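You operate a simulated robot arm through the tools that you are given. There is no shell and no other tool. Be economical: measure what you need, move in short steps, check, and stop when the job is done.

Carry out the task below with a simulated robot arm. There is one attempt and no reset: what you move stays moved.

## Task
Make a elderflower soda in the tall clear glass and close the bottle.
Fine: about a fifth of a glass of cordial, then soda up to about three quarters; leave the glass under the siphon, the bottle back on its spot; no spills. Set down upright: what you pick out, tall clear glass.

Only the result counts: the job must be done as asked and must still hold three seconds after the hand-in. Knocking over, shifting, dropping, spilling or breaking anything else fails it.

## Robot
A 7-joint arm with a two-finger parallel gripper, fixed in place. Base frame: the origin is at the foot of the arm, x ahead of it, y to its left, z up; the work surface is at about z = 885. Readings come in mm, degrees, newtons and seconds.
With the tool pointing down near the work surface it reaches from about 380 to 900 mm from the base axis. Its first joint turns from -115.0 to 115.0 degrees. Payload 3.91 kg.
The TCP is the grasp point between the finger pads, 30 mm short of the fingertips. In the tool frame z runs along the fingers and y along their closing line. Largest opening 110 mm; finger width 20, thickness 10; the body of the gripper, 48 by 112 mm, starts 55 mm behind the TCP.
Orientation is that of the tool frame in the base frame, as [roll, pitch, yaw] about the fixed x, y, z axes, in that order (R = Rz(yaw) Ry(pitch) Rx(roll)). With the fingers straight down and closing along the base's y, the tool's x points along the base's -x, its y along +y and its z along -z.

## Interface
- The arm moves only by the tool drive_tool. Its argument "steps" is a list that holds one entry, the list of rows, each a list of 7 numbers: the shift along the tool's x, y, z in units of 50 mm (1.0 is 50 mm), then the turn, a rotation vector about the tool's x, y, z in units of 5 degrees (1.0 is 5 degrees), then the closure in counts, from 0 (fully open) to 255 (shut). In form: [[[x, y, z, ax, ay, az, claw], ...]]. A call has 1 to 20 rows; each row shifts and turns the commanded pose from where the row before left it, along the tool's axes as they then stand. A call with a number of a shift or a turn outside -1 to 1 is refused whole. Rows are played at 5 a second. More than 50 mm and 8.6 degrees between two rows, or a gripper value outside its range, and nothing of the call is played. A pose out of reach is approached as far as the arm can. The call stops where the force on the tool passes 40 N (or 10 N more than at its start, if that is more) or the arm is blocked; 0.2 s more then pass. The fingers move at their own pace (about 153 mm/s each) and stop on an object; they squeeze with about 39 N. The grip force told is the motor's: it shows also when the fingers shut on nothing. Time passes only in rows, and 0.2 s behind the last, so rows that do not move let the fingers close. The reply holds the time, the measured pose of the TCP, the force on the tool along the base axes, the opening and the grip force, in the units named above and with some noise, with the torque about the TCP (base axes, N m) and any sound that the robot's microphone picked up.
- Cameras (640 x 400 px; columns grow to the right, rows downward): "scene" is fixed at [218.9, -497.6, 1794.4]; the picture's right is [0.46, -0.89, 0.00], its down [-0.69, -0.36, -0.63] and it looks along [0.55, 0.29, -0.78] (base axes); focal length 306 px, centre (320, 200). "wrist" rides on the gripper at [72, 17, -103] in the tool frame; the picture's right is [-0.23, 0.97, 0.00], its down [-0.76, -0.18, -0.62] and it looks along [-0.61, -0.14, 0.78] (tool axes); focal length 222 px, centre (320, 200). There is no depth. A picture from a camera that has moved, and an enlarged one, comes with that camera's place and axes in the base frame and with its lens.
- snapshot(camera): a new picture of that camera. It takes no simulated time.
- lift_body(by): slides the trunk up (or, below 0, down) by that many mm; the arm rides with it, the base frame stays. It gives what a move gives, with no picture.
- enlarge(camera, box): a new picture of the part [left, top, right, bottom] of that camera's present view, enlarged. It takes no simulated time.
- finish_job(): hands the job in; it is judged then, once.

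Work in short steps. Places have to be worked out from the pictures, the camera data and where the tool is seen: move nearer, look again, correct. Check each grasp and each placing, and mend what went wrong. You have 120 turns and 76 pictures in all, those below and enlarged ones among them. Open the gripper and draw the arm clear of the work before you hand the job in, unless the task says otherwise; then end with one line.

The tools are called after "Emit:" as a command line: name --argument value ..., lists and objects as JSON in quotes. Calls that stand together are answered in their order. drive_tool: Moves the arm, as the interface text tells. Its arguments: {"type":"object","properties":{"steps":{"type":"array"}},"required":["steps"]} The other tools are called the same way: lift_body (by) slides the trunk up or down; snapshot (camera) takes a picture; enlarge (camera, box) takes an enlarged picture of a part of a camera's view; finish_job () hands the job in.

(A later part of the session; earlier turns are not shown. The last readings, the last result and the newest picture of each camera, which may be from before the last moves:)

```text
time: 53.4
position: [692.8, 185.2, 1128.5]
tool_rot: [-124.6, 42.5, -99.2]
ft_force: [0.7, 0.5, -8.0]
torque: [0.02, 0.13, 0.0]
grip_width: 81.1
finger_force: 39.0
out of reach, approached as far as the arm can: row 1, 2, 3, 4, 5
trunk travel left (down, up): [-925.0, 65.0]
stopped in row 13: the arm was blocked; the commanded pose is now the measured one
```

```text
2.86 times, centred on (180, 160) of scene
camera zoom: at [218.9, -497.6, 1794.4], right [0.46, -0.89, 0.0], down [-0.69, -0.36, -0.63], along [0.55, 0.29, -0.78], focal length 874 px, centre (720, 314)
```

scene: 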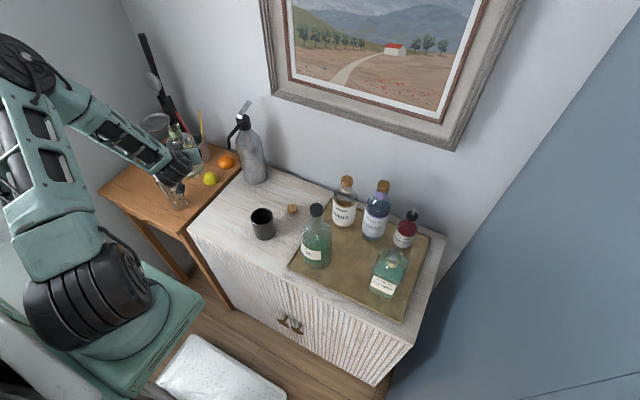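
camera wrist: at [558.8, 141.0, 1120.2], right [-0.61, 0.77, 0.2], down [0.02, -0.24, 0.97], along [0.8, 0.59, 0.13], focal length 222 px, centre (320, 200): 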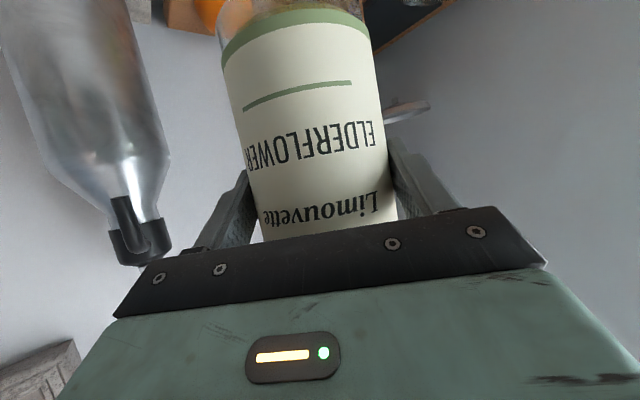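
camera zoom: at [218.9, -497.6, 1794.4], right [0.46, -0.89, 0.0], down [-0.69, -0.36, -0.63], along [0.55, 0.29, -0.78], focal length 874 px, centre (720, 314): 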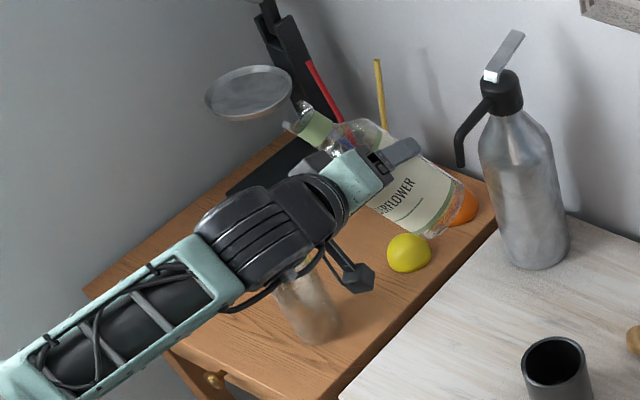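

The arm ran out of reach lowering near its body at this trunk height, and nothing was touched. I raise the hand, then lower the trunk so the arm works in a better range.

Emit:
drive_tool --steps '[[[-0.351, -0.316, -0.218, 0, 0, 0, 255], [-0.351, -0.316, -0.218, 0, 0, 0, 255], [-0.351, -0.316, -0.218, 0, 0, 0, 255], [-0.351, -0.316, -0.218, 0, 0, 0, 255], [-0.351, -0.316, -0.218, 0, 0, 0, 255], [0, 0, 0, 0, 0, 0, 255]]]'

Emit:
lift_body --by -130

Emit:
snapshot --camera "scene"

```text
time: 54.8
position: [694.0, 183.4, 1258.6]
tool_rot: [-124.4, 42.3, -98.8]
ft_force: [-0.6, -0.4, -7.3]
torque: [0.04, 0.12, 0.0]
grip_width: 81.2
finger_force: 38.9
trunk travel left (down, up): [-925.0, 65.0]
```

```text
time: 56.3
position: [692.9, 182.8, 1128.8]
tool_rot: [-124.2, 42.3, -98.8]
ft_force: [-0.1, -0.2, -8.9]
torque: [0.02, 0.16, -0.01]
grip_width: 81.3
finger_force: 38.6
trunk travel left (down, up): [-795.0, 195.0]
```

```text
36 pictures are left
```

scene: 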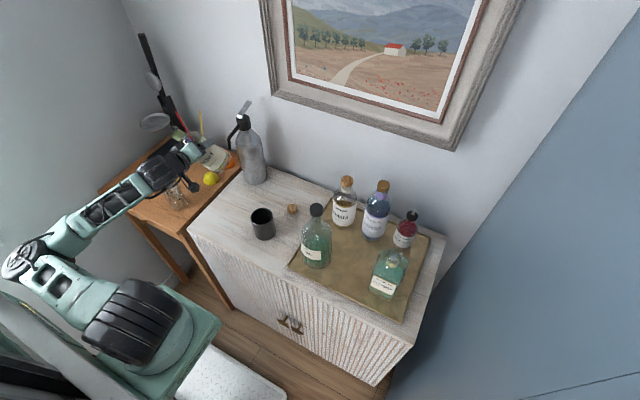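

The trunk drop worked and all is still clear. The bottle is tilted 38° toward azimuth 124°. I move the TCP to about (645, 204, 1060) so that the mouth will come over the glass.

Emit:
drive_tool --steps '[[[0.182, 0.391, -0.04, 0, 0, 0, 255], [0.182, 0.391, -0.04, 0, 0, 0, 255], [0.182, 0.391, -0.04, 0, 0, 0, 255], [0.182, 0.391, -0.04, 0, 0, 0, 255], [0, 0, 0, 0, 0, 0, 255]]]'

Emit:
enlarge --camera "scene" --box '[120, 110, 240, 230]'

```text
time: 57.7
position: [684.1, 148.7, 1060.7]
tool_rot: [-125.0, 42.9, -106.7]
ft_force: [0.5, -1.1, -8.4]
torque: [0.04, 0.11, 0.0]
grip_width: 81.5
finger_force: 39.3
trunk travel left (down, up): [-795.0, 195.0]
stopped in row 5: the arm was blocked; the commanded pose is now the measured one
```

```text
3.33 times, centred on (180, 170) of scene
camera zoom: at [218.9, -497.6, 1794.4], right [0.46, -0.89, 0.0], down [-0.69, -0.36, -0.63], along [0.55, 0.29, -0.78], focal length 1019 px, centre (787, 300)
```

zoom: 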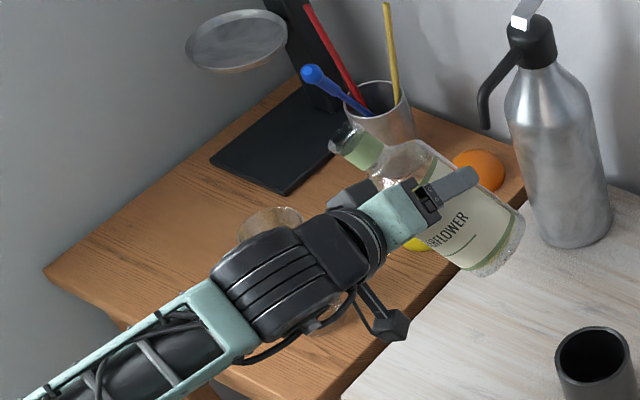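

The arm's inner fold limit blocks this approach, and the glass has not moved. I raise and un-tilt the bottle, then yaw to about 80° so the wrist works farther from the base.

Emit:
drive_tool --steps '[[[-0.408, -0.36, -0.252, 0, 0, 0, 255], [-0.408, -0.36, -0.252, 0, 0, 0, 255], [0, 0, 0, -0.5, 0, 0.866, 255], [0, 0, 0, -0.5, 0, 0.866, 255], [0, 0, 0, -0.5, 0, 0.866, 255], [0, 0, 0, -0.5, 0, 0.866, 255], [0, 0, 0, -0.5, 0, 0.866, 255], [0, 0, 0, -0.5, 0, 0.866, 255], [0, 0, 0, -0.5, 0, 0.866, 255], [0, 0, 0, -0.25, 0, 0.433, 255], [0, 0, 0, 0, 0, 0, 255]]]'

```text
time: 60.1
position: [683.0, 149.5, 1122.2]
tool_rot: [178.9, 58.8, -152.9]
ft_force: [0.2, 0.0, -9.4]
torque: [-0.07, 0.08, 0.02]
grip_width: 81.1
finger_force: 39.5
trunk travel left (down, up): [-795.0, 195.0]
```

The bottle is upright again. I yaw +50° and then move in toward the pour stance, about (691, 257).

Emit:
drive_tool --steps '[[[0, 0, 0, -0.866, 0, -0.5, 255], [0, 0, 0, -0.866, 0, -0.5, 255], [0, 0, 0, -0.866, 0, -0.5, 255], [0, 0, 0, -0.866, 0, -0.5, 255], [0, 0, 0, -0.866, 0, -0.5, 255], [0, 0, 0, -0.866, 0, -0.5, 255], [0, 0, 0, -0.866, 0, -0.5, 255], [0, 0, 0, -0.866, 0, -0.5, 255], [0, 0, 0, -0.866, 0, -0.5, 255], [0, 0, 0, -0.866, 0, -0.5, 255], [0, 0, 0, 0, 0, 0, 255]]]'

Emit:
drive_tool --steps '[[[-0.2675, 0.0825, 0.463, 0, 0, 0, 255], [-0.2675, 0.0825, 0.463, 0, 0, 0, 255], [-0.2675, 0.0825, 0.463, 0, 0, 0, 255], [-0.2675, 0.0825, 0.463, 0, 0, 0, 255], [0, 0, 0, 0, 0, 0, 255]]]'

Emit:
snapshot --camera "scene"

```text
time: 62.5
position: [684.7, 149.9, 1122.1]
tool_rot: [177.6, 59.7, -104.0]
ft_force: [0.2, -0.7, -8.2]
torque: [-0.06, 0.01, -0.05]
grip_width: 81.0
finger_force: 39.2
trunk travel left (down, up): [-795.0, 195.0]
```

```text
time: 63.7
position: [687.8, 258.7, 1122.4]
tool_rot: [177.5, 59.6, -104.0]
ft_force: [-0.2, -1.1, -6.8]
torque: [-0.07, -0.01, 0.0]
grip_width: 81.3
finger_force: 38.7
trunk travel left (down, up): [-795.0, 195.0]
```

```text
34 pictures are left
```

scene: 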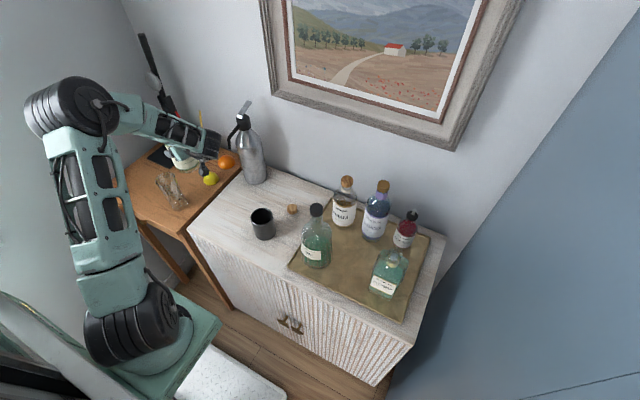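

Good, reach is fine now. I lower to z about 1060 and tilt 40°.

Emit:
drive_tool --steps '[[[0.537, -0.05, 0.31, 0, 0, 0, 255], [0.537, -0.05, 0.31, 0, 0, 0, 255], [0, 0, 0, 0.5, 0, -0.866, 255], [0, 0, 0, 0.5, 0, -0.866, 255], [0, 0, 0, 0.5, 0, -0.866, 255], [0, 0, 0, 0.5, 0, -0.866, 255], [0, 0, 0, 0.5, 0, -0.866, 255], [0, 0, 0, 0.5, 0, -0.866, 255], [0, 0, 0, 0.5, 0, -0.866, 255], [0, 0, 0, 0.5, 0, -0.866, 255], [0, 0, 0, 0, 0, 0, 255]]]'

Emit:
enlarge --camera "scene" --box '[120, 110, 240, 230]'

```text
time: 66.1
position: [693.3, 256.1, 1060.1]
tool_rot: [-122.2, 42.2, -54.9]
ft_force: [0.1, -0.2, -8.8]
torque: [-0.07, 0.11, -0.03]
grip_width: 81.5
finger_force: 39.2
trunk travel left (down, up): [-795.0, 195.0]
```

```text
3.33 times, centred on (180, 170) of scene
camera zoom: at [218.9, -497.6, 1794.4], right [0.46, -0.89, 0.0], down [-0.69, -0.36, -0.63], along [0.55, 0.29, -0.78], focal length 1019 px, centre (787, 300)
```

zoom: 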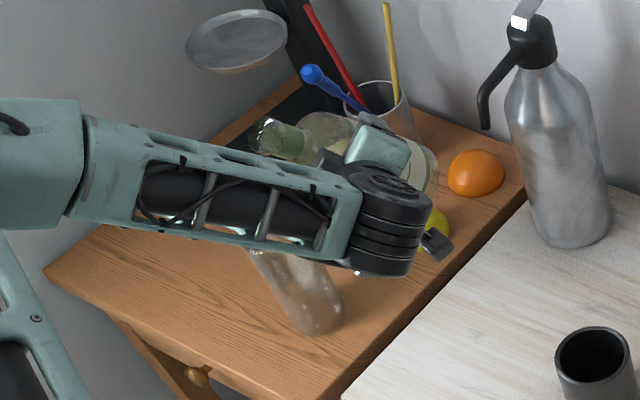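

The lower half of the glass stays visible, which will do for reading the level. I shift 10 mm toward the glass and tilt further, in small stages.

Emit:
drive_tool --steps '[[[-0.16, 0.153, 0.022, 0, 0, 0, 255], [0, 0, 0, 0.5, 0, -0.866, 255], [0, 0, 0, 0.5, 0, -0.866, 255], [0, 0, 0, 0.5, 0, -0.866, 255], [0, 0, 0, 0.5, 0, -0.866, 255], [0, 0, 0, 0, 0, 0, 255]]]'

Emit:
enlarge --camera "scene" --box '[120, 110, 240, 230]'

```text
time: 67.5
position: [701.8, 260.4, 1103.4]
tool_rot: [-108.8, 26.6, -46.5]
ft_force: [0.0, 0.2, -8.1]
torque: [-0.07, 0.19, 0.0]
grip_width: 81.0
finger_force: 39.0
out of reach, approached as far as the arm can: row 4, 5
trunk travel left (down, up): [-795.0, 195.0]
```

```text
3.33 times, centred on (180, 170) of scene
camera zoom: at [218.9, -497.6, 1794.4], right [0.46, -0.89, 0.0], down [-0.69, -0.36, -0.63], along [0.55, 0.29, -0.78], focal length 1019 px, centre (787, 300)
```

zoom: 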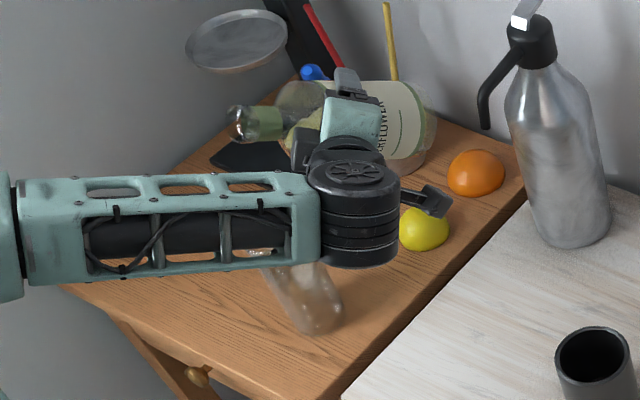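

The wrist bends too far for a sideways pour from here. A forward pour, with the hand pitching down to end above a near-horizontal bottle, suits this arm better. First I un-tilt the bottle.

Emit:
drive_tool --steps '[[[0, 0, 0, -0.5, 0, 0.866, 255], [0, 0, 0, -0.5, 0, 0.866, 255], [0, 0, 0, -0.5, 0, 0.866, 255], [0, 0, 0, -0.5, 0, 0.866, 255], [0, 0, 0, -0.5, 0, 0.866, 255], [0, 0, 0, -0.5, 0, 0.866, 255], [0, 0, 0, -0.5, 0, 0.866, 255], [0, 0, 0, -0.5, 0, 0.866, 255], [0, 0, 0, -0.5, 0, 0.866, 255], [0, 0, 0, -0.5, 0, 0.866, 255], [0, 0, 0, -0.5, 0, 0.866, 255], [0, 0, 0, -0.3, 0, 0.52, 255], [0, 0, 0, 0, 0, 0, 255]]]'

```text
time: 70.3
position: [702.0, 260.0, 1104.8]
tool_rot: [-178.6, 59.7, -100.7]
ft_force: [-0.5, -0.8, -9.1]
torque: [-0.07, 0.03, 0.03]
grip_width: 81.2
finger_force: 38.7
trunk travel left (down, up): [-795.0, 195.0]
```

Upright again. I retreat, yaw back to about 34°, and pitch the bottle 45° forward, which is below the pouring angle.

Emit:
drive_tool --steps '[[[0.102, 0, -0.576, 0, 0, 0, 255], [0.102, 0, -0.576, 0, 0, 0, 255], [0.102, 0, -0.576, 0, 0, 0, 255], [0.102, 0, -0.576, 0, 0, 0, 255], [0, 0, 0, 0.866, 0, 0.5, 255], [0, 0, 0, 0.866, 0, 0.5, 255], [0, 0, 0, 0.866, 0, 0.5, 255], [0, 0, 0, 0.866, 0, 0.5, 255], [0, 0, 0, 0.866, 0, 0.5, 255], [0, 0, 0, 0.866, 0, 0.5, 255], [0, 0, 0, 0.866, 0, 0.5, 255], [0, 0, 0, 0.866, 0, 0.5, 255], [0, 0, 0, 0.866, 0, 0.5, 255], [0, 0, 0, 0, 0, 0, 255]]]'

Emit:
drive_tool --steps '[[[0, 0, 0, 0, 1, 0, 255], [0, 0, 0, 0, 1, 0, 255], [0, 0, 0, 0, 1, 0, 255], [0, 0, 0, 0, 1, 0, 255], [0, 0, 0, 0, 1, 0, 255], [0, 0, 0, 0, 1, 0, 255], [0, 0, 0, 0, 1, 0, 255], [0, 0, 0, 0, 1, 0, 255], [0, 0, 0, 0, 1, 0, 255], [0, 0, 0, 0, 0, 0, 255]]]'

Emit:
snapshot --camera "scene"

```text
time: 73.3
position: [679.1, 151.8, 1144.0]
tool_rot: [-178.4, 60.3, -145.7]
ft_force: [0.5, 0.4, -7.7]
torque: [-0.06, 0.08, 0.02]
grip_width: 81.2
finger_force: 39.1
trunk travel left (down, up): [-795.0, 195.0]
```

```text
time: 75.5
position: [678.5, 156.9, 1144.0]
tool_rot: [180.0, 18.3, -146.3]
ft_force: [-0.7, -0.2, -8.4]
torque: [0.05, -0.06, 0.01]
grip_width: 81.4
finger_force: 38.9
out of reach, approached as far as the arm can: row 6
trunk travel left (down, up): [-795.0, 195.0]
```

```text
31 pictures are left
```

scene: 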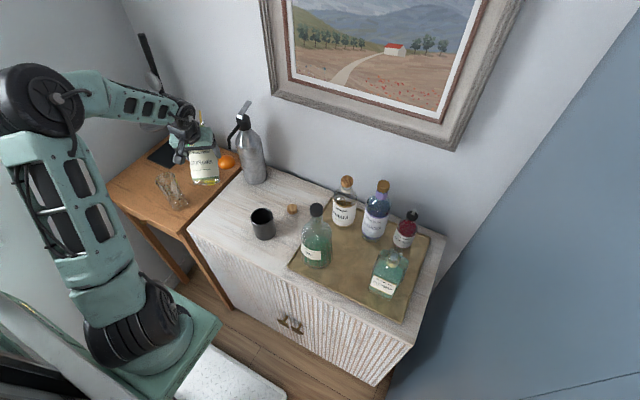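

Tilt is 42°, and the arm is in a comfortable pose. I move to above the pour stance, TCP about (509, 237, 1120).

Emit:
drive_tool --steps '[[[0.4, 0.644, -0.03, 0, 0, 0, 255], [0.4, 0.644, -0.03, 0, 0, 0, 255], [0.4, 0.644, -0.03, 0, 0, 0, 255], [0.4, 0.644, -0.03, 0, 0, 0, 255], [0.4, 0.644, -0.03, 0, 0, 0, 255], [0, 0, 0, 0, 0, 0, 255]]]'

Emit:
enlarge --camera "scene" --box '[100, 110, 240, 230]'

```text
time: 76.9
position: [506.1, 235.5, 1119.7]
tool_rot: [180.0, 18.4, -146.4]
ft_force: [-0.3, 0.5, -7.8]
torque: [0.03, 0.0, -0.04]
grip_width: 81.2
finger_force: 38.7
trunk travel left (down, up): [-795.0, 195.0]
```

```text
3.33 times, centred on (170, 170) of scene
camera zoom: at [218.9, -497.6, 1794.4], right [0.46, -0.89, 0.0], down [-0.69, -0.36, -0.63], along [0.55, 0.29, -0.78], focal length 1019 px, centre (820, 300)
```

zoom: 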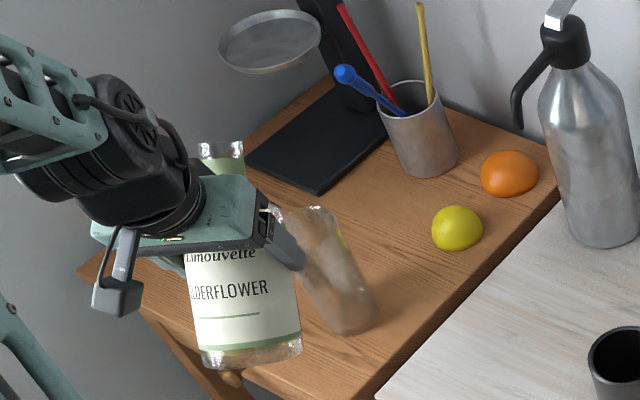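

The view is excellent and the alignment looks right. I lower to z about 1065, advance 8 mm, and tilt to about 62°.

Emit:
drive_tool --steps '[[[0.097, 0, 0.547, 0, 0, 0, 255], [0.097, 0, 0.547, 0, 0, 0, 255], [0, 0, 0, 0, 1, 0, 255], [0, 0, 0, 0, 1, 0, 255], [0, 0, 0, 0, 1, 0, 255], [0, 0, 0, 0, 1, 0, 255], [0, 0, 0, 0, 0, 0, 255]]]'

Emit:
enlarge --camera "scene" --box '[130, 140, 210, 220]'

```text
time: 78.5
position: [513.4, 240.1, 1064.0]
tool_rot: [179.8, -1.6, -146.3]
ft_force: [0.5, 0.2, -8.1]
torque: [0.06, -0.13, 0.0]
grip_width: 81.2
finger_force: 38.8
trunk travel left (down, up): [-795.0, 195.0]
```

```text
5.00 times, centred on (170, 180) of scene
camera zoom: at [218.9, -497.6, 1794.4], right [0.46, -0.89, 0.0], down [-0.69, -0.36, -0.63], along [0.55, 0.29, -0.78], focal length 1529 px, centre (1070, 300)
```

zoom: 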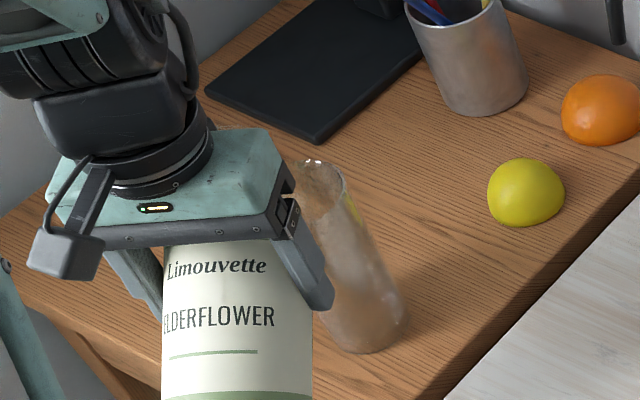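

The mouth is just short of the glass centre, so I advance 8 mm and tilt to about 72°.

Emit:
drive_tool --steps '[[[-0.16, 0, 0, 0, 0, 0, 255], [0, 0, 0, 0, 1, 0, 255], [0, 0, 0, 0, 1, 0, 255], [0, 0, 0, 0, 0, 0, 255], [0, 0, 0, 0, 0, 0, 255]]]'

Emit:
enlarge --camera "scene" --box '[130, 140, 210, 220]'

```text
time: 79.7
position: [520.8, 245.0, 1064.2]
tool_rot: [179.9, -11.7, -146.3]
ft_force: [-0.1, -0.4, -8.7]
torque: [0.05, -0.12, 0.04]
grip_width: 81.1
finger_force: 38.5
trunk travel left (down, up): [-795.0, 195.0]
```

```text
5.00 times, centred on (170, 180) of scene
camera zoom: at [218.9, -497.6, 1794.4], right [0.46, -0.89, 0.0], down [-0.69, -0.36, -0.63], along [0.55, 0.29, -0.78], focal length 1529 px, centre (1070, 300)
```

zoom: 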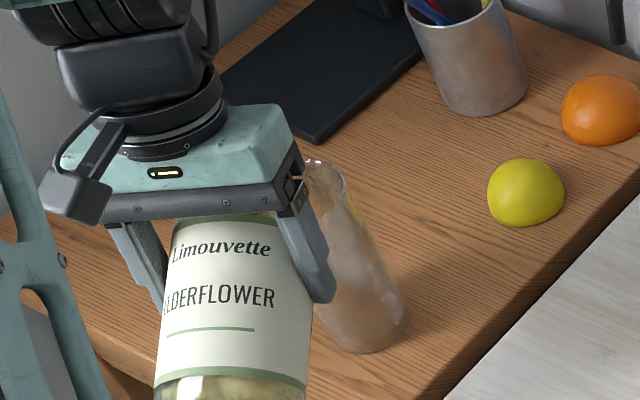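

No flow yet. I tilt in 2.5° increments with short pauses, watching the sound and the glass.

Emit:
drive_tool --steps '[[[0, 0, 0, 0, 0.5, 0, 255], [0, 0, 0, 0, 0, 0, 255], [0, 0, 0, 0, 0.5, 0, 255], [0, 0, 0, 0, 0, 0, 255], [0, 0, 0, 0, 0, 0, 255]]]'

Emit:
enlarge --camera "scene" --box '[130, 140, 210, 220]'

```text
time: 80.9
position: [519.9, 245.5, 1064.9]
tool_rot: [179.9, -16.7, -146.3]
ft_force: [-0.6, 0.1, -7.5]
torque: [0.05, -0.11, -0.04]
grip_width: 81.2
finger_force: 39.6
trunk travel left (down, up): [-795.0, 195.0]
```

```text
5.00 times, centred on (170, 180) of scene
camera zoom: at [218.9, -497.6, 1794.4], right [0.46, -0.89, 0.0], down [-0.69, -0.36, -0.63], along [0.55, 0.29, -0.78], focal length 1529 px, centre (1070, 300)
```

zoom: 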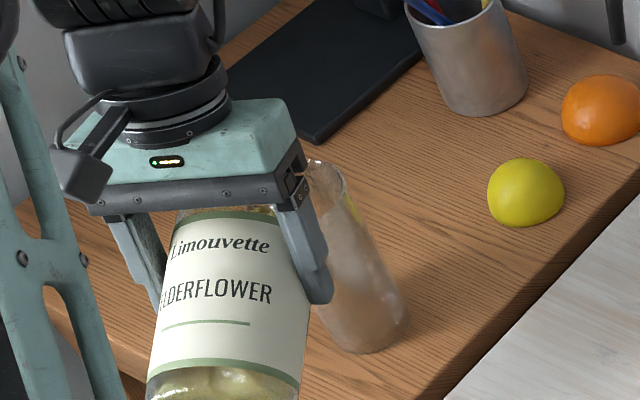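

Still dry. I continue to about 82°.

Emit:
drive_tool --steps '[[[0, 0, 0, 0, 0.5, 0, 255], [0, 0, 0, 0, 0, 0, 255], [0, 0, 0, 0, 0.5, 0, 255], [0, 0, 0, 0, 0, 0, 255], [0, 0, 0, 0, 0, 0, 255]]]'

Emit:
enlarge --camera "scene" --box '[130, 140, 210, 220]'

```text
time: 82.1
position: [520.1, 245.2, 1064.1]
tool_rot: [179.8, -21.6, -146.3]
ft_force: [-0.4, -0.1, -8.6]
torque: [0.08, -0.14, 0.0]
grip_width: 81.0
finger_force: 39.0
trunk travel left (down, up): [-795.0, 195.0]
```

```text
5.00 times, centred on (170, 180) of scene
camera zoom: at [218.9, -497.6, 1794.4], right [0.46, -0.89, 0.0], down [-0.69, -0.36, -0.63], along [0.55, 0.29, -0.78], focal length 1529 px, centre (1070, 300)
```

zoom: 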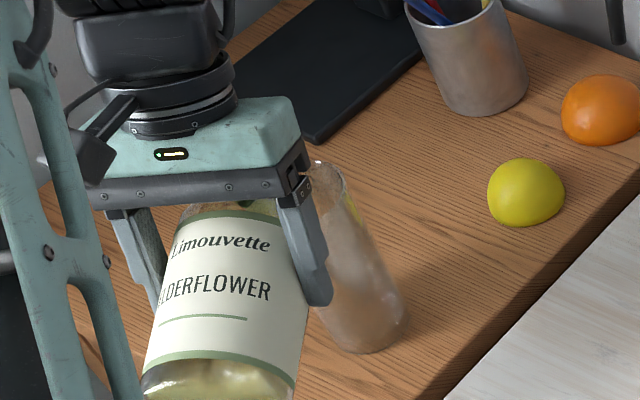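

Still nothing; the bottle is only part full. I raise 8 mm for lip clearance and continue toward 86°.

Emit:
drive_tool --steps '[[[0.059, 0, -0.149, 0, 0, 0, 255], [0, 0, 0, 0, 0.4, 0, 255], [0, 0, 0, 0, 0, 0, 255], [0, 0, 0, 0, 0.4, 0, 255], [0, 0, 0, 0, 0, 0, 255], [0, 0, 0, 0, 0, 0, 255]]]'

Emit:
enlarge --camera "scene" --box '[130, 140, 210, 220]'

```text
time: 83.5
position: [521.4, 246.4, 1071.6]
tool_rot: [179.9, -25.6, -146.4]
ft_force: [0.5, -0.4, -7.8]
torque: [0.09, -0.15, -0.02]
grip_width: 81.3
finger_force: 39.0
trunk travel left (down, up): [-795.0, 195.0]
```

```text
5.00 times, centred on (170, 180) of scene
camera zoom: at [218.9, -497.6, 1794.4], right [0.46, -0.89, 0.0], down [-0.69, -0.36, -0.63], along [0.55, 0.29, -0.78], focal length 1529 px, centre (1070, 300)
```

zoom: 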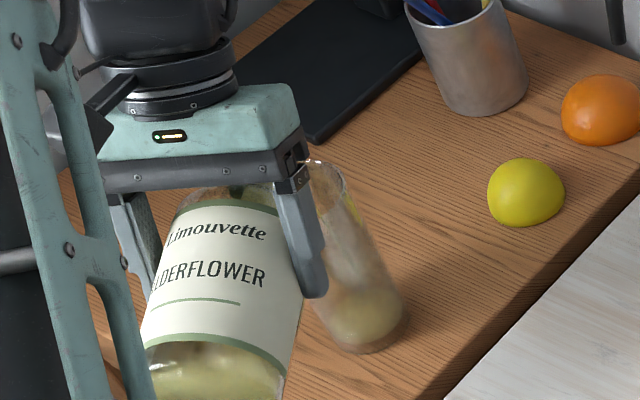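

Cordial is now in the glass. I tilt back 4° to pause the flow and enlarge the glass base to read the level.

Emit:
drive_tool --steps '[[[0, 0, 0, 0, -0.8, 0, 255], [0, 0, 0, 0, 0, 0, 255], [0, 0, 0, 0, 0, 0, 255]]]'

Emit:
enlarge --camera "scene" --box '[155, 165, 195, 215]'

```text
time: 84.3
position: [521.2, 245.5, 1073.6]
tool_rot: [179.9, -21.6, -146.3]
ft_force: [0.3, -0.4, -9.1]
torque: [0.1, -0.12, 0.0]
grip_width: 81.3
finger_force: 38.8
trunk travel left (down, up): [-795.0, 195.0]
```

```text
8.00 times, centred on (175, 190) of scene
camera zoom: at [218.9, -497.6, 1794.4], right [0.46, -0.89, 0.0], down [-0.69, -0.36, -0.63], along [0.55, 0.29, -0.78], focal length 2446 px, centre (1480, 280)
```

zoom: 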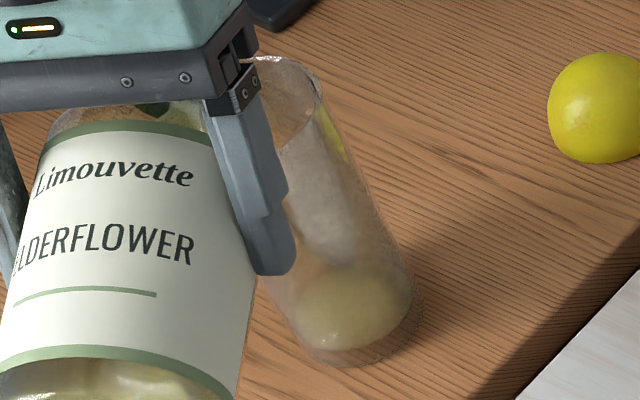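

The level is about 8%, so I need a bit more than double. I tilt to 86° again, hold briefly, tilt back, and re-read.

Emit:
drive_tool --steps '[[[0, 0, 0, 0, 0.8, 0, 255], [0, 0, 0, 0, 0, 0, 255], [0, 0, 0, 0, 0, 0, 255], [0, 0, 0, 0, 0, 0, 255], [0, 0, 0, 0, -0.8, 0, 255], [0, 0, 0, 0, 0, 0, 255], [0, 0, 0, 0, 0, 0, 255]]]'

Emit:
enlarge --camera "scene" --box '[155, 165, 195, 215]'

```text
time: 85.9
position: [520.8, 246.5, 1073.4]
tool_rot: [179.9, -21.7, -146.3]
ft_force: [0.4, 0.2, -9.0]
torque: [0.13, -0.14, -0.03]
grip_width: 81.3
finger_force: 39.3
trunk travel left (down, up): [-795.0, 195.0]
```

```text
8.00 times, centred on (175, 190) of scene
camera zoom: at [218.9, -497.6, 1794.4], right [0.46, -0.89, 0.0], down [-0.69, -0.36, -0.63], along [0.55, 0.29, -0.78], focal length 2446 px, centre (1480, 280)
```

zoom: 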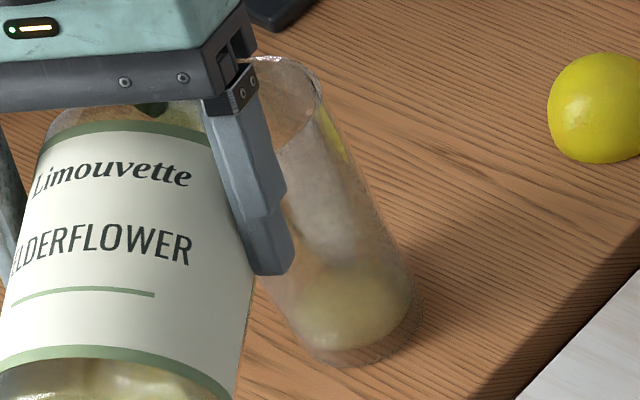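

Almost no change, so I need more angle. I go to about 90° for a short hold, then back.

Emit:
drive_tool --steps '[[[0, 0, 0, 0, 0.8, 0, 255], [0, 0, 0, 0, 0.4, 0, 255], [0, 0, 0, 0, 0.4, 0, 255], [0, 0, 0, 0, 0, 0, 255], [0, 0, 0, 0, 0, 0, 255], [0, 0, 0, 0, -0.8, 0, 255], [0, 0, 0, 0, -0.8, 0, 255], [0, 0, 0, 0, 0, 0, 255]]]'

Emit:
enlarge --camera "scene" --box '[155, 165, 195, 215]'

```text
time: 87.7
position: [520.8, 246.4, 1072.2]
tool_rot: [180.0, -21.6, -146.3]
ft_force: [0.2, 0.1, -7.6]
torque: [0.09, -0.13, 0.01]
grip_width: 81.2
finger_force: 39.0
trunk travel left (down, up): [-795.0, 195.0]
```

```text
8.00 times, centred on (175, 190) of scene
camera zoom: at [218.9, -497.6, 1794.4], right [0.46, -0.89, 0.0], down [-0.69, -0.36, -0.63], along [0.55, 0.29, -0.78], focal length 2446 px, centre (1480, 280)
```

zoom: 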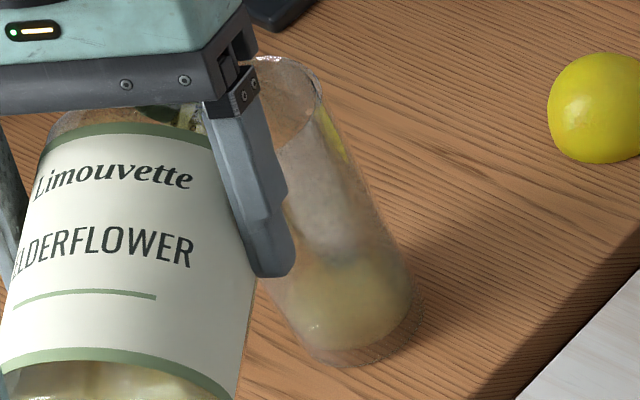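

There is clearly more now. I take a tighter enlargement to read the level properly.

Emit:
enlarge --camera "scene" --box '[158, 182, 190, 212]'

```text
13.33 times, centred on (174, 197) of scene
camera zoom: at [218.9, -497.6, 1794.4], right [0.46, -0.89, 0.0], down [-0.69, -0.36, -0.63], along [0.55, 0.29, -0.78], focal length 4077 px, centre (2267, 240)
```

zoom: 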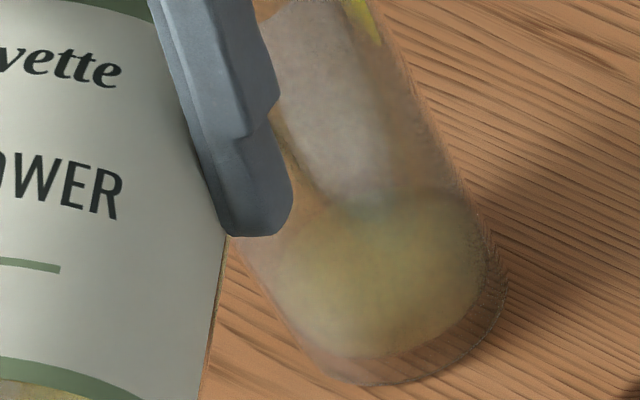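

The level reads roughly 7–10%, and I want about 27 mm, so the surface's back edge should reach about y=148 in this zoom. I pour again to about 93° with a short hold.

Emit:
drive_tool --steps '[[[0, 0, 0, 0, 0.8, 0, 255], [0, 0, 0, 0, 0.8, 0, 255], [0, 0, 0, 0, 0.3, 0, 255], [0, 0, 0, 0, 0.3, 0, 255], [0, 0, 0, 0, 0, 0, 255], [0, 0, 0, 0, 0, 0, 255], [0, 0, 0, 0, -1, 0, 255], [0, 0, 0, 0, -0.8, 0, 255], [0, 0, 0, 0, 0, 0, 255]]]'

Emit:
enlarge --camera "scene" --box '[158, 182, 190, 212]'

```text
time: 89.7
position: [520.7, 245.7, 1072.0]
tool_rot: [179.8, -23.6, -146.3]
ft_force: [0.2, 0.8, -7.7]
torque: [0.09, -0.11, -0.03]
grip_width: 81.3
finger_force: 38.7
trunk travel left (down, up): [-795.0, 195.0]
```

```text
13.33 times, centred on (174, 197) of scene
camera zoom: at [218.9, -497.6, 1794.4], right [0.46, -0.89, 0.0], down [-0.69, -0.36, -0.63], along [0.55, 0.29, -0.78], focal length 4077 px, centre (2267, 240)
```

zoom: 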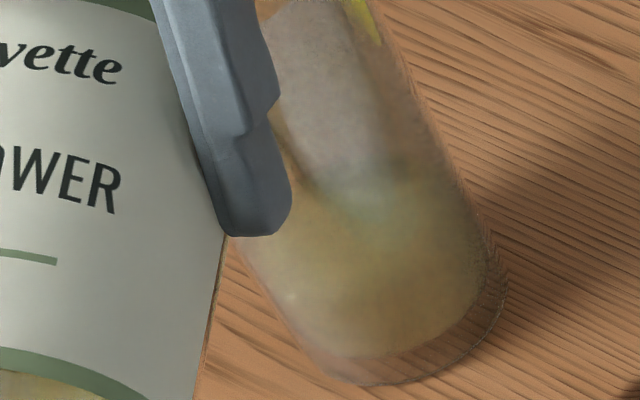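

Level is now about 15% by the same reading. I raise 8 mm and do one slightly steeper, short pour.

Emit:
drive_tool --steps '[[[0.064, 0, -0.147, 0, 0.8, 0, 255], [0, 0, 0, 0, 0.8, 0, 255], [0, 0, 0, 0, 0.4, 0, 255], [0, 0, 0, 0, 0.3, 0, 255], [0, 0, 0, 0, 0, 0, 255], [0, 0, 0, 0, -1, 0, 255], [0, 0, 0, 0, -1, 0, 255], [0, 0, 0, 0, -1, 0, 255], [0, 0, 0, 0, -1, 0, 255], [0, 0, 0, 0, 0, 0, 255]]]'

Emit:
enlarge --camera "scene" --box '[158, 182, 190, 212]'

```text
time: 91.9
position: [520.6, 245.5, 1080.7]
tool_rot: [179.9, -15.2, -146.3]
ft_force: [-0.9, 1.3, -6.6]
torque: [0.09, -0.12, 0.04]
grip_width: 81.1
finger_force: 39.2
trunk travel left (down, up): [-795.0, 195.0]
```

```text
13.33 times, centred on (174, 197) of scene
camera zoom: at [218.9, -497.6, 1794.4], right [0.46, -0.89, 0.0], down [-0.69, -0.36, -0.63], along [0.55, 0.29, -0.78], focal length 4077 px, centre (2267, 240)
```

zoom: 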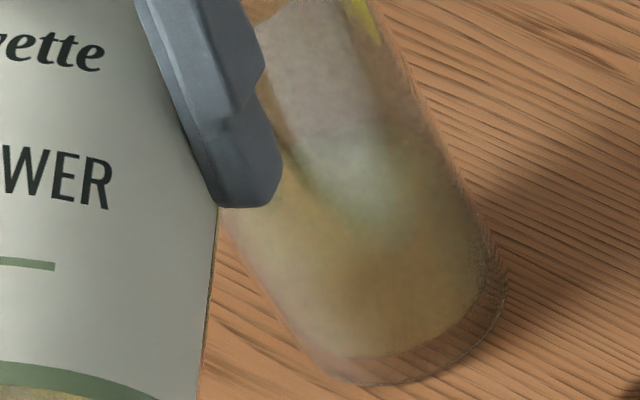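

The level now reads about 21–23%, a good fifth, and the bottle has lost roughly 1 N. I raise it, ease it back to 42° tilt, and retreat along the same path.

Emit:
drive_tool --steps '[[[0.21, 0, -0.77, 0, 0, 0, 255], [0, 0, 0, 0, -1, 0, 255], [0, 0, 0, 0, -1, 0, 255], [0, 0, 0, 0, -1, 0, 255], [0, 0, 0, 0, -1, 0, 255], [0, 0, 0, 0, -1, 0, 255], [0, 0, 0, 0, -1, 0, 255], [0, 0, 0, 0, -0.7, 0, 255], [-0.4, -0.644, -0.03, 0, 0, 0, 255], [-0.4, -0.644, -0.03, 0, 0, 0, 255], [-0.4, -0.644, -0.03, 0, 0, 0, 255], [-0.4, -0.644, -0.03, 0, 0, 0, 255], [-0.4, -0.644, -0.03, 0, 0, 0, 255], [0, 0, 0, 0, 0, 0, 255]]]'

Emit:
snapshot --camera "scene"

```text
time: 94.9
position: [687.0, 160.5, 1158.1]
tool_rot: [179.9, 18.4, -146.2]
ft_force: [0.0, -0.1, -6.4]
torque: [0.03, -0.04, -0.03]
grip_width: 81.3
finger_force: 39.5
trunk travel left (down, up): [-795.0, 195.0]
```

```text
18 pictures are left
```

scene: 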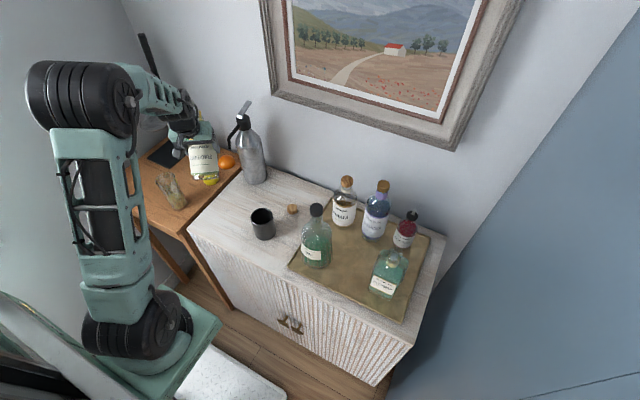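

All clear. I raise the trunk back up, yaw to face forward, and then travel right above the tray.

Emit:
lift_body --by 130

Emit:
drive_tool --steps '[[[0, 0, 0, 0.316, 0, 0.949, 255], [0, 0, 0, 0.316, 0, 0.949, 255], [0, 0, 0, 0.316, 0, 0.949, 255], [0, 0, 0, 0.316, 0, 0.949, 255], [0, 0, 0, 0.316, 0, 0.949, 255], [0, 0, 0, 0.316, 0, 0.949, 255], [0, 0, 0, 0.24, 0, 0.72, 255], [0, 0, 0, 0, 0, 0, 255]]]'

Emit:
drive_tool --steps '[[[0.065, -0.771, -0.0215, 0, 0, 0, 255], [0.065, -0.771, -0.0215, 0, 0, 0, 255], [0.065, -0.771, -0.0215, 0, 0, 0, 255], [0.065, -0.771, -0.0215, 0, 0, 0, 255], [0.065, -0.771, -0.0215, 0, 0, 0, 255], [0.065, -0.771, -0.0215, 0, 0, 0, 255], [0.065, -0.771, -0.0215, 0, 0, 0, 255], [0.065, -0.771, -0.0215, 0, 0, 0, 255], [0.065, -0.771, -0.0215, 0, 0, 0, 255], [0.065, -0.771, -0.0215, 0, 0, 0, 255], [0.065, -0.771, -0.0215, 0, 0, 0, 255], [0.065, -0.771, -0.0215, 0, 0, 0, 255], [0.065, -0.771, -0.0215, 0, 0, 0, 255], [0.065, -0.771, -0.0215, 0, 0, 0, 255], [0, 0, 0, 0, 0, 0, 255]]]'

```text
time: 96.5
position: [685.2, 160.5, 1286.9]
tool_rot: [179.8, 18.3, -146.4]
ft_force: [-0.8, 0.4, -7.4]
torque: [0.02, -0.02, 0.0]
grip_width: 81.3
finger_force: 39.5
trunk travel left (down, up): [-925.0, 65.0]
```

```text
time: 98.3
position: [686.0, 161.9, 1288.1]
tool_rot: [179.9, 18.3, 179.7]
ft_force: [0.5, -0.5, -7.5]
torque: [-0.01, -0.03, 0.0]
grip_width: 81.0
finger_force: 39.0
trunk travel left (down, up): [-925.0, 65.0]
```

```text
time: 101.5
position: [635.5, -380.6, 1285.1]
tool_rot: [179.9, 18.4, 179.8]
ft_force: [-0.2, -0.5, -6.9]
torque: [-0.01, -0.04, 0.02]
grip_width: 81.3
finger_force: 39.1
trunk travel left (down, up): [-925.0, 65.0]
```

Over the tray. I bring the bottle upright.

Emit:
drive_tool --steps '[[[0, 0, 0, 0, -1, 0, 255], [0, 0, 0, 0, -1, 0, 255], [0, 0, 0, 0, -1, 0, 255], [0, 0, 0, 0, -1, 0, 255], [0, 0, 0, 0, -1, 0, 255], [0, 0, 0, 0, -1, 0, 255], [0, 0, 0, 0, -1, 0, 255], [0, 0, 0, 0, -1, 0, 255], [0, 0, 0, 0, -0.24, 0, 255], [0, 0, 0, 0, 0, 0, 255]]]'

```text
time: 103.7
position: [636.9, -379.9, 1288.5]
tool_rot: [179.8, 59.5, 179.5]
ft_force: [-0.5, 0.0, -6.9]
torque: [-0.06, 0.1, 0.0]
grip_width: 81.3
finger_force: 38.7
trunk travel left (down, up): [-925.0, 65.0]
```

Upright and aligned within 2 mm. I descend 280 mm and then check with a picture.

Emit:
drive_tool --steps '[[[0.583, 0.024, 0.39, 0, 0, 0, 255], [0.606, 0, 0.35, 0, 0, 0, 255], [0.606, 0, 0.35, 0, 0, 0, 255], [0.606, 0, 0.35, 0, 0, 0, 255], [0.606, 0, 0.35, 0, 0, 0, 255], [0.606, 0, 0.35, 0, 0, 0, 255], [0.606, 0, 0.35, 0, 0, 0, 255], [0.606, 0, 0.35, 0, 0, 0, 255], [0, 0, 0, 0, 0, 0, 255]]]'

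Emit:
enlarge --camera "scene" --box '[280, 190, 440, 310]'

```text
time: 105.7
position: [633.7, -377.5, 1008.7]
tool_rot: [179.9, 59.4, 179.8]
ft_force: [0.1, -0.8, -7.0]
torque: [-0.02, 0.11, -0.04]
grip_width: 81.0
finger_force: 39.0
trunk travel left (down, up): [-925.0, 65.0]
```

```text
3.33 times, centred on (360, 250) of scene
camera zoom: at [218.9, -497.6, 1794.4], right [0.46, -0.89, 0.0], down [-0.69, -0.36, -0.63], along [0.55, 0.29, -0.78], focal length 1019 px, centre (187, 33)
```

zoom: 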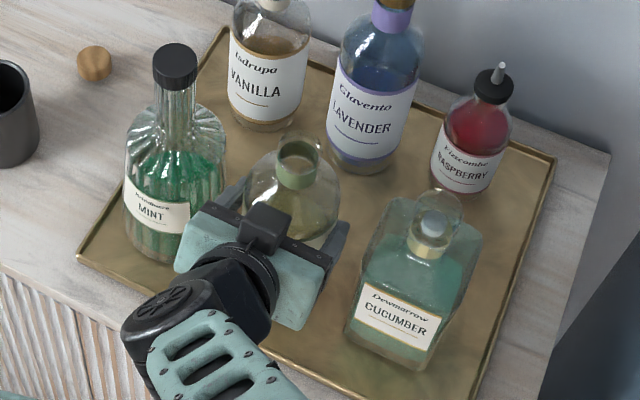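

Clearances are good. I lower the last 30 mm slowly with a 5 mm forward correction.

Emit:
drive_tool --steps '[[[0.12, -0.008, 0.112, 0, 0, 0, 255], [0.12, -0.008, 0.112, 0, 0, 0, 255], [0.12, -0.008, 0.112, 0, 0, 0, 255], [0.035, 0, 0.02, 0, 0, 0, 255], [0.035, 0, 0.02, 0, 0, 0, 255], [0, 0, 0, 0, 0, 0, 255]]]'

```text
time: 107.1
position: [641.1, -378.9, 981.6]
tool_rot: [-179.9, 59.8, 180.0]
ft_force: [8.1, -1.8, 26.7]
torque: [0.78, -0.81, -0.02]
grip_width: 81.5
finger_force: 39.1
trunk travel left (down, up): [-925.0, 65.0]
```

The bottle has touched down (upward force). I ease up 1.5 mm to shed the load, then open gently.

Emit:
drive_tool --steps '[[[-0.026, 0, -0.015, 0, 0, 0, 255], [0, 0, 0, 0, 0, 0, 255], [0, 0, 0, 0, 0, 0, 66], [0, 0, 0, 0, 0, 0, 56], [0, 0, 0, 0, 0, 0, 48], [0, 0, 0, 0, 0, 0, 46]]]'

Emit:
enlarge --camera "scene" --box '[280, 190, 440, 310]'

```text
time: 108.5
position: [640.6, -379.0, 981.4]
tool_rot: [179.8, 59.5, 179.7]
ft_force: [-0.2, 0.4, 0.9]
torque: [0.0, 0.01, -0.01]
grip_width: 90.4
finger_force: 0.1
trunk travel left (down, up): [-925.0, 65.0]
```

```text
3.33 times, centred on (360, 250) of scene
camera zoom: at [218.9, -497.6, 1794.4], right [0.46, -0.89, 0.0], down [-0.69, -0.36, -0.63], along [0.55, 0.29, -0.78], focal length 1019 px, centre (187, 33)
```

zoom: 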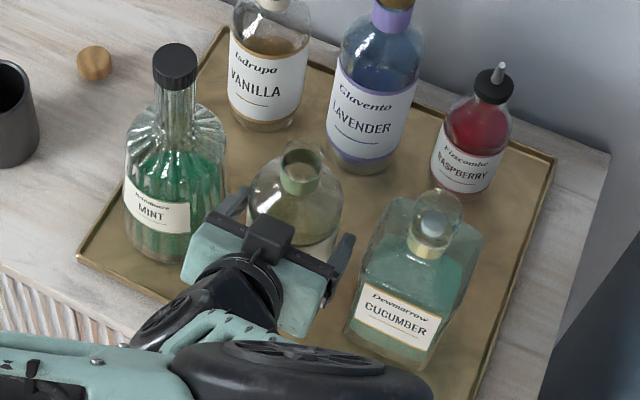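

The bottle stands on its spot. I withdraw along the tool axis, rise, and turn the hand straight down.

Emit:
drive_tool --steps '[[[0, 0, -0.5, 0, 0, 0, 46], [0, 0, -0.5, 0, 0, 0, 46], [0, 0, -0.5, 0, 0, 0, 46], [0, 0, -0.5, 0, 0, 0, 46], [0, 0, -0.5, 0, 0, 0, 46], [-0.693, 0, -0.4, 0, 0, 0, 46], [-0.693, 0, -0.4, 0, 0, 0, 46], [-0.693, 0, -0.4, 0, 0, 0, 46], [-0.693, 0, -0.4, 0, 0, 0, 46], [-0.693, 0, -0.4, 0, 0, 0, 46], [0, 0, 0, 0, 0, 0, 46]]]'

Emit:
drive_tool --steps '[[[0, 0, 0, 0, 1, 0, 100], [0, 0, 0, 0, 1, 0, 100], [0, 0, 0, 0, 1, 0, 100], [0, 0, 0, 0, 1, 0, 100], [0, 0, 0, 0, 1, 0, 100], [0, 0, 0, 0, 1, 0, 100], [0, 0, 0, 0, 1, 0, 100], [0, 0, 0, 0, 1, 0, 100], [0, 0, 0, 0, 1, 0, 100], [0, 0, 0, 0, 1, 0, 100], [0, 0, 0, 0, 1, 0, 100], [0, 0, 0, 0, 0.9, 0, 100], [0, 0, 0, 0, 0, 0, 100]]]'

```text
time: 110.9
position: [535.0, -377.9, 1243.1]
tool_rot: [179.7, 59.5, 179.7]
ft_force: [0.1, 0.0, 0.8]
torque: [-0.01, -0.01, 0.0]
grip_width: 90.0
finger_force: 0.0
trunk travel left (down, up): [-925.0, 65.0]
```

```text
time: 113.7
position: [535.3, -379.4, 1244.7]
tool_rot: [180.0, -0.1, 179.9]
ft_force: [0.9, -0.6, -0.2]
torque: [0.01, 0.05, 0.0]
grip_width: 67.1
finger_force: 0.1
trunk travel left (down, up): [-925.0, 65.0]
```

Now I go above the stopper at (768, −99), descend to z about 960, and look.

Emit:
drive_tool --steps '[[[-0.5825, 0.7, 0, 0, 0, 0, 100], [-0.5825, 0.7, 0, 0, 0, 0, 100], [-0.5825, 0.7, 0, 0, 0, 0, 100], [-0.5825, 0.7, 0, 0, 0, 0, 100], [-0.5825, 0.7, 0, 0, 0, 0, 100], [-0.5825, 0.7, 0, 0, 0, 0, 100], [-0.5825, 0.7, 0, 0, 0, 0, 100], [-0.5825, 0.7, 0, 0, 0, 0, 100], [0, 0, 0.8, 0, 0, 0, 100], [0, 0, 0.8, 0, 0, 0, 100], [0, 0, 0.8, 0, 0, 0, 100], [0, 0, 0.8, 0, 0, 0, 100], [0, 0, 0.8, 0, 0, 0, 100], [0, 0, 0.8, 0, 0, 0, 100], [0, 0, 0.8, 0, 0, 0, 100], [0, 0, 0, 0, 0, 0, 100]]]'

Emit:
snapshot --camera "wrist"

```text
time: 117.1
position: [766.3, -101.5, 967.5]
tool_rot: [179.9, 0.0, 179.7]
ft_force: [0.0, 0.5, 0.0]
torque: [0.02, 0.02, 0.04]
grip_width: 67.1
finger_force: 0.1
trunk travel left (down, up): [-925.0, 65.0]
```

```text
15 pictures are left
camera wrist: at [695.1, -83.9, 1070.8], right [0.23, 0.97, 0.0], down [0.76, -0.18, 0.62], along [0.61, -0.14, -0.78], focal length 222 px, centre (320, 200)
```

wrist: 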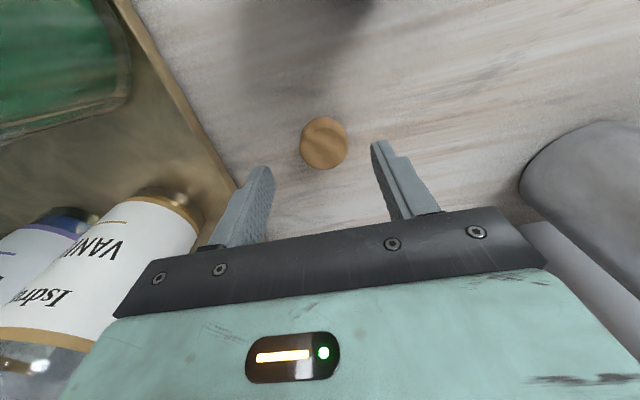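

The stopper is right below at about (766, −98). I descend to z about 917 and grip it.

Emit:
drive_tool --steps '[[[0, 0.06, 0.35, 0, 0, 0, 100], [0, 0, 0.35, 0, 0, 0, 100], [0, 0, 0.2, 0, 0, 0, 100], [0, 0, 0.1, 0, 0, 0, 100], [0, 0, 0, 0, 0, 0, 150], [0, 0, 0, 0, 0, 0, 165], [0, 0, 0, 0, 0, 0, 255], [0, 0, 0, 0, 0, 0, 255]]]'

```text
time: 118.9
position: [770.0, -97.5, 915.0]
tool_rot: [180.0, 0.0, 179.8]
ft_force: [1.1, -0.2, -0.5]
torque: [0.0, 0.04, 0.01]
grip_width: 35.8
finger_force: 39.2
trunk travel left (down, up): [-925.0, 65.0]
```

The stopper is gripped. I lift it and carry it above the bottle, then check alignment with the wrist camera.

Emit:
drive_tool --steps '[[[0, 0, -0.8, 0, 0, 0, 255], [0, 0, -0.8, 0, 0, 0, 255], [0, 0, -0.8, 0, 0, 0, 255], [0, 0, -0.8, 0, 0, 0, 255], [0, 0, -0.8, 0, 0, 0, 255], [0, 0, -0.8, 0, 0, 0, 255], [0, 0, -0.8, 0, 0, 0, 255], [0.29, -0.703, 0, 0, 0, 0, 255], [0.29, -0.703, 0, 0, 0, 0, 255], [0.29, -0.703, 0, 0, 0, 0, 255], [0.29, -0.703, 0, 0, 0, 0, 255], [0.29, -0.703, 0, 0, 0, 0, 255], [0.29, -0.703, 0, 0, 0, 0, 255], [0.29, -0.703, 0, 0, 0, 0, 255], [0.29, -0.703, 0, 0, 0, 0, 255], [0, 0, 0.5, 0, 0, 0, 255], [0, 0, 0.2, 0, 0, 0, 255], [0, 0, 0, 0, 0, 0, 255]]]'

Emit:
enlarge --camera "wrist" --box '[240, 60, 400, 220]'

Emit:
enlarge --camera "scene" --box '[320, 200, 400, 270]'

```text
time: 122.7
position: [652.3, -379.1, 1159.8]
tool_rot: [180.0, 0.0, 179.7]
ft_force: [0.9, -0.3, -0.6]
torque: [0.02, 0.02, 0.0]
grip_width: 36.2
finger_force: 38.7
trunk travel left (down, up): [-925.0, 65.0]
```

```text
2.50 times, centred on (320, 140) of wrist
camera zoom: at [580.5, -360.9, 1263.9], right [0.23, 0.97, 0.0], down [0.76, -0.18, 0.62], along [0.61, -0.14, -0.78], focal length 555 px, centre (320, 350)
```

zoom: 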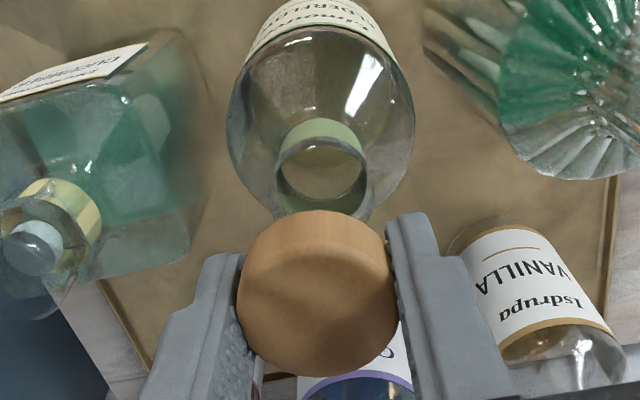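

```text
5.71 times, centred on (360, 235) of scene
camera zoom: at [218.9, -497.6, 1794.4], right [0.46, -0.89, 0.0], down [-0.69, -0.36, -0.63], along [0.55, 0.29, -0.78], focal length 1747 px, centre (91, 0)
```

zoom: 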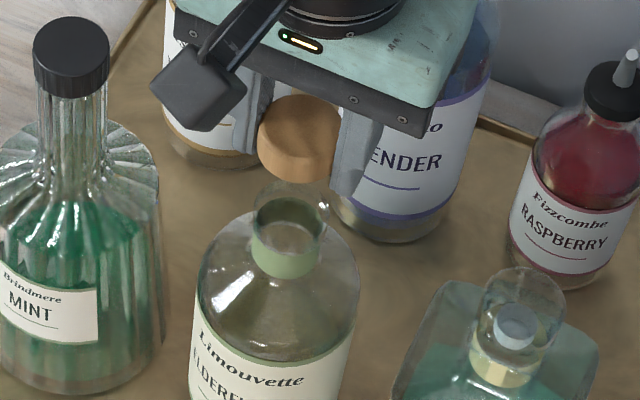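

The alignment is good to within 1–2 mm. I make a tiny correction and lower to just above the seat.

Emit:
drive_tool --steps '[[[-0.02, 0.02, 0.4, 0, 0, 0, 255], [0, 0, 0.4, 0, 0, 0, 255], [0, 0, 0.16, 0, 0, 0, 255], [0, 0, 0.06, 0, 0, 0, 255], [0, 0, 0.06, 0, 0, 0, 255], [0, 0, 0, 0, 0, 0, 255]]]'

```text
time: 123.8
position: [652.4, -378.5, 1115.0]
tool_rot: [-179.8, 0.3, 179.8]
ft_force: [-4.7, 4.3, 22.1]
torque: [0.02, 0.22, 0.01]
grip_width: 36.3
finger_force: 39.1
trunk travel left (down, up): [-925.0, 65.0]
stopped in row 5: the force on the tool passed its limit at 44 N (the readings are from after the stop); the commanded pose is now the measured one
```

Contact came about 10 mm above the expected seat. I look before pushing.

Emit:
enlarge --camera "scene" --box '[330, 215, 390, 270]'

Emit:
enlarge --camera "wrist" --box '[260, 80, 380, 220]'

```text
7.27 times, centred on (360, 242) of scene
camera zoom: at [218.9, -497.6, 1794.4], right [0.46, -0.89, 0.0], down [-0.69, -0.36, -0.63], along [0.55, 0.29, -0.78], focal length 2224 px, centre (29, -109)
```

zoom: 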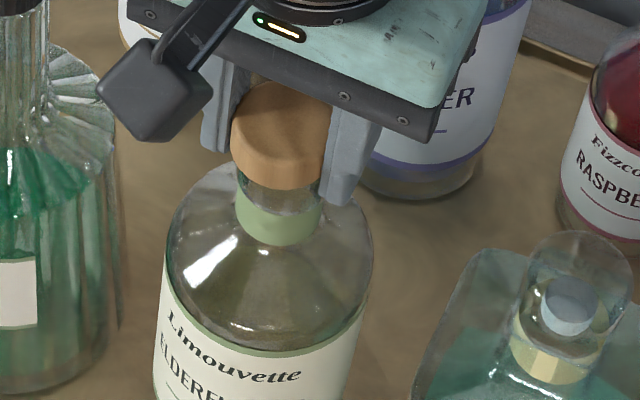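

```text
2.86 times, centred on (320, 150) of wrist
camera zoom: at [580.4, -359.8, 1218.1], right [0.23, 0.97, 0.0], down [0.76, -0.18, 0.63], along [0.61, -0.15, -0.78], focal length 635 px, centre (320, 343)
```

zoom: 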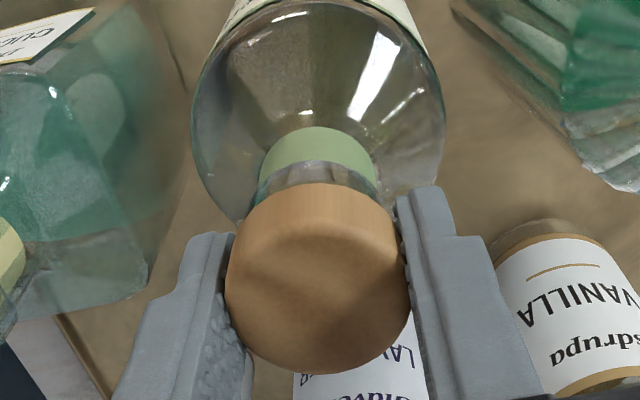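

The stopper rests on the lip, slightly off by my scene reading. I lift 5 mm, shift by (+2, −1) mm, and press again in fine steps.

Emit:
drive_tool --steps '[[[0, 0, -0.1, 0, 0, 0, 255], [-0.04, -0.02, 0, 0, 0, 0, 255], [0, 0, 0.04, 0, 0, 0, 255], [0, 0, 0.04, 0, 0, 0, 255], [0, 0, 0.02, 0, 0, 0, 255], [0, 0, 0.02, 0, 0, 0, 255], [0, 0, 0.02, 0, 0, 0, 255], [0, 0, 0.02, 0, 0, 0, 255], [0, 0, 0, 0, 0, 0, 255]]]'

```text
time: 125.2
position: [655.5, -380.9, 1115.8]
tool_rot: [-179.7, 0.6, 179.8]
ft_force: [-5.0, 5.5, 20.4]
torque: [0.53, 0.14, 0.09]
grip_width: 36.1
finger_force: 39.4
trunk travel left (down, up): [-925.0, 65.0]
stopped in row 7: the force on the tool passed its limit at 42 N (the readings are from after the stop); the commanded pose is now the measured one
```

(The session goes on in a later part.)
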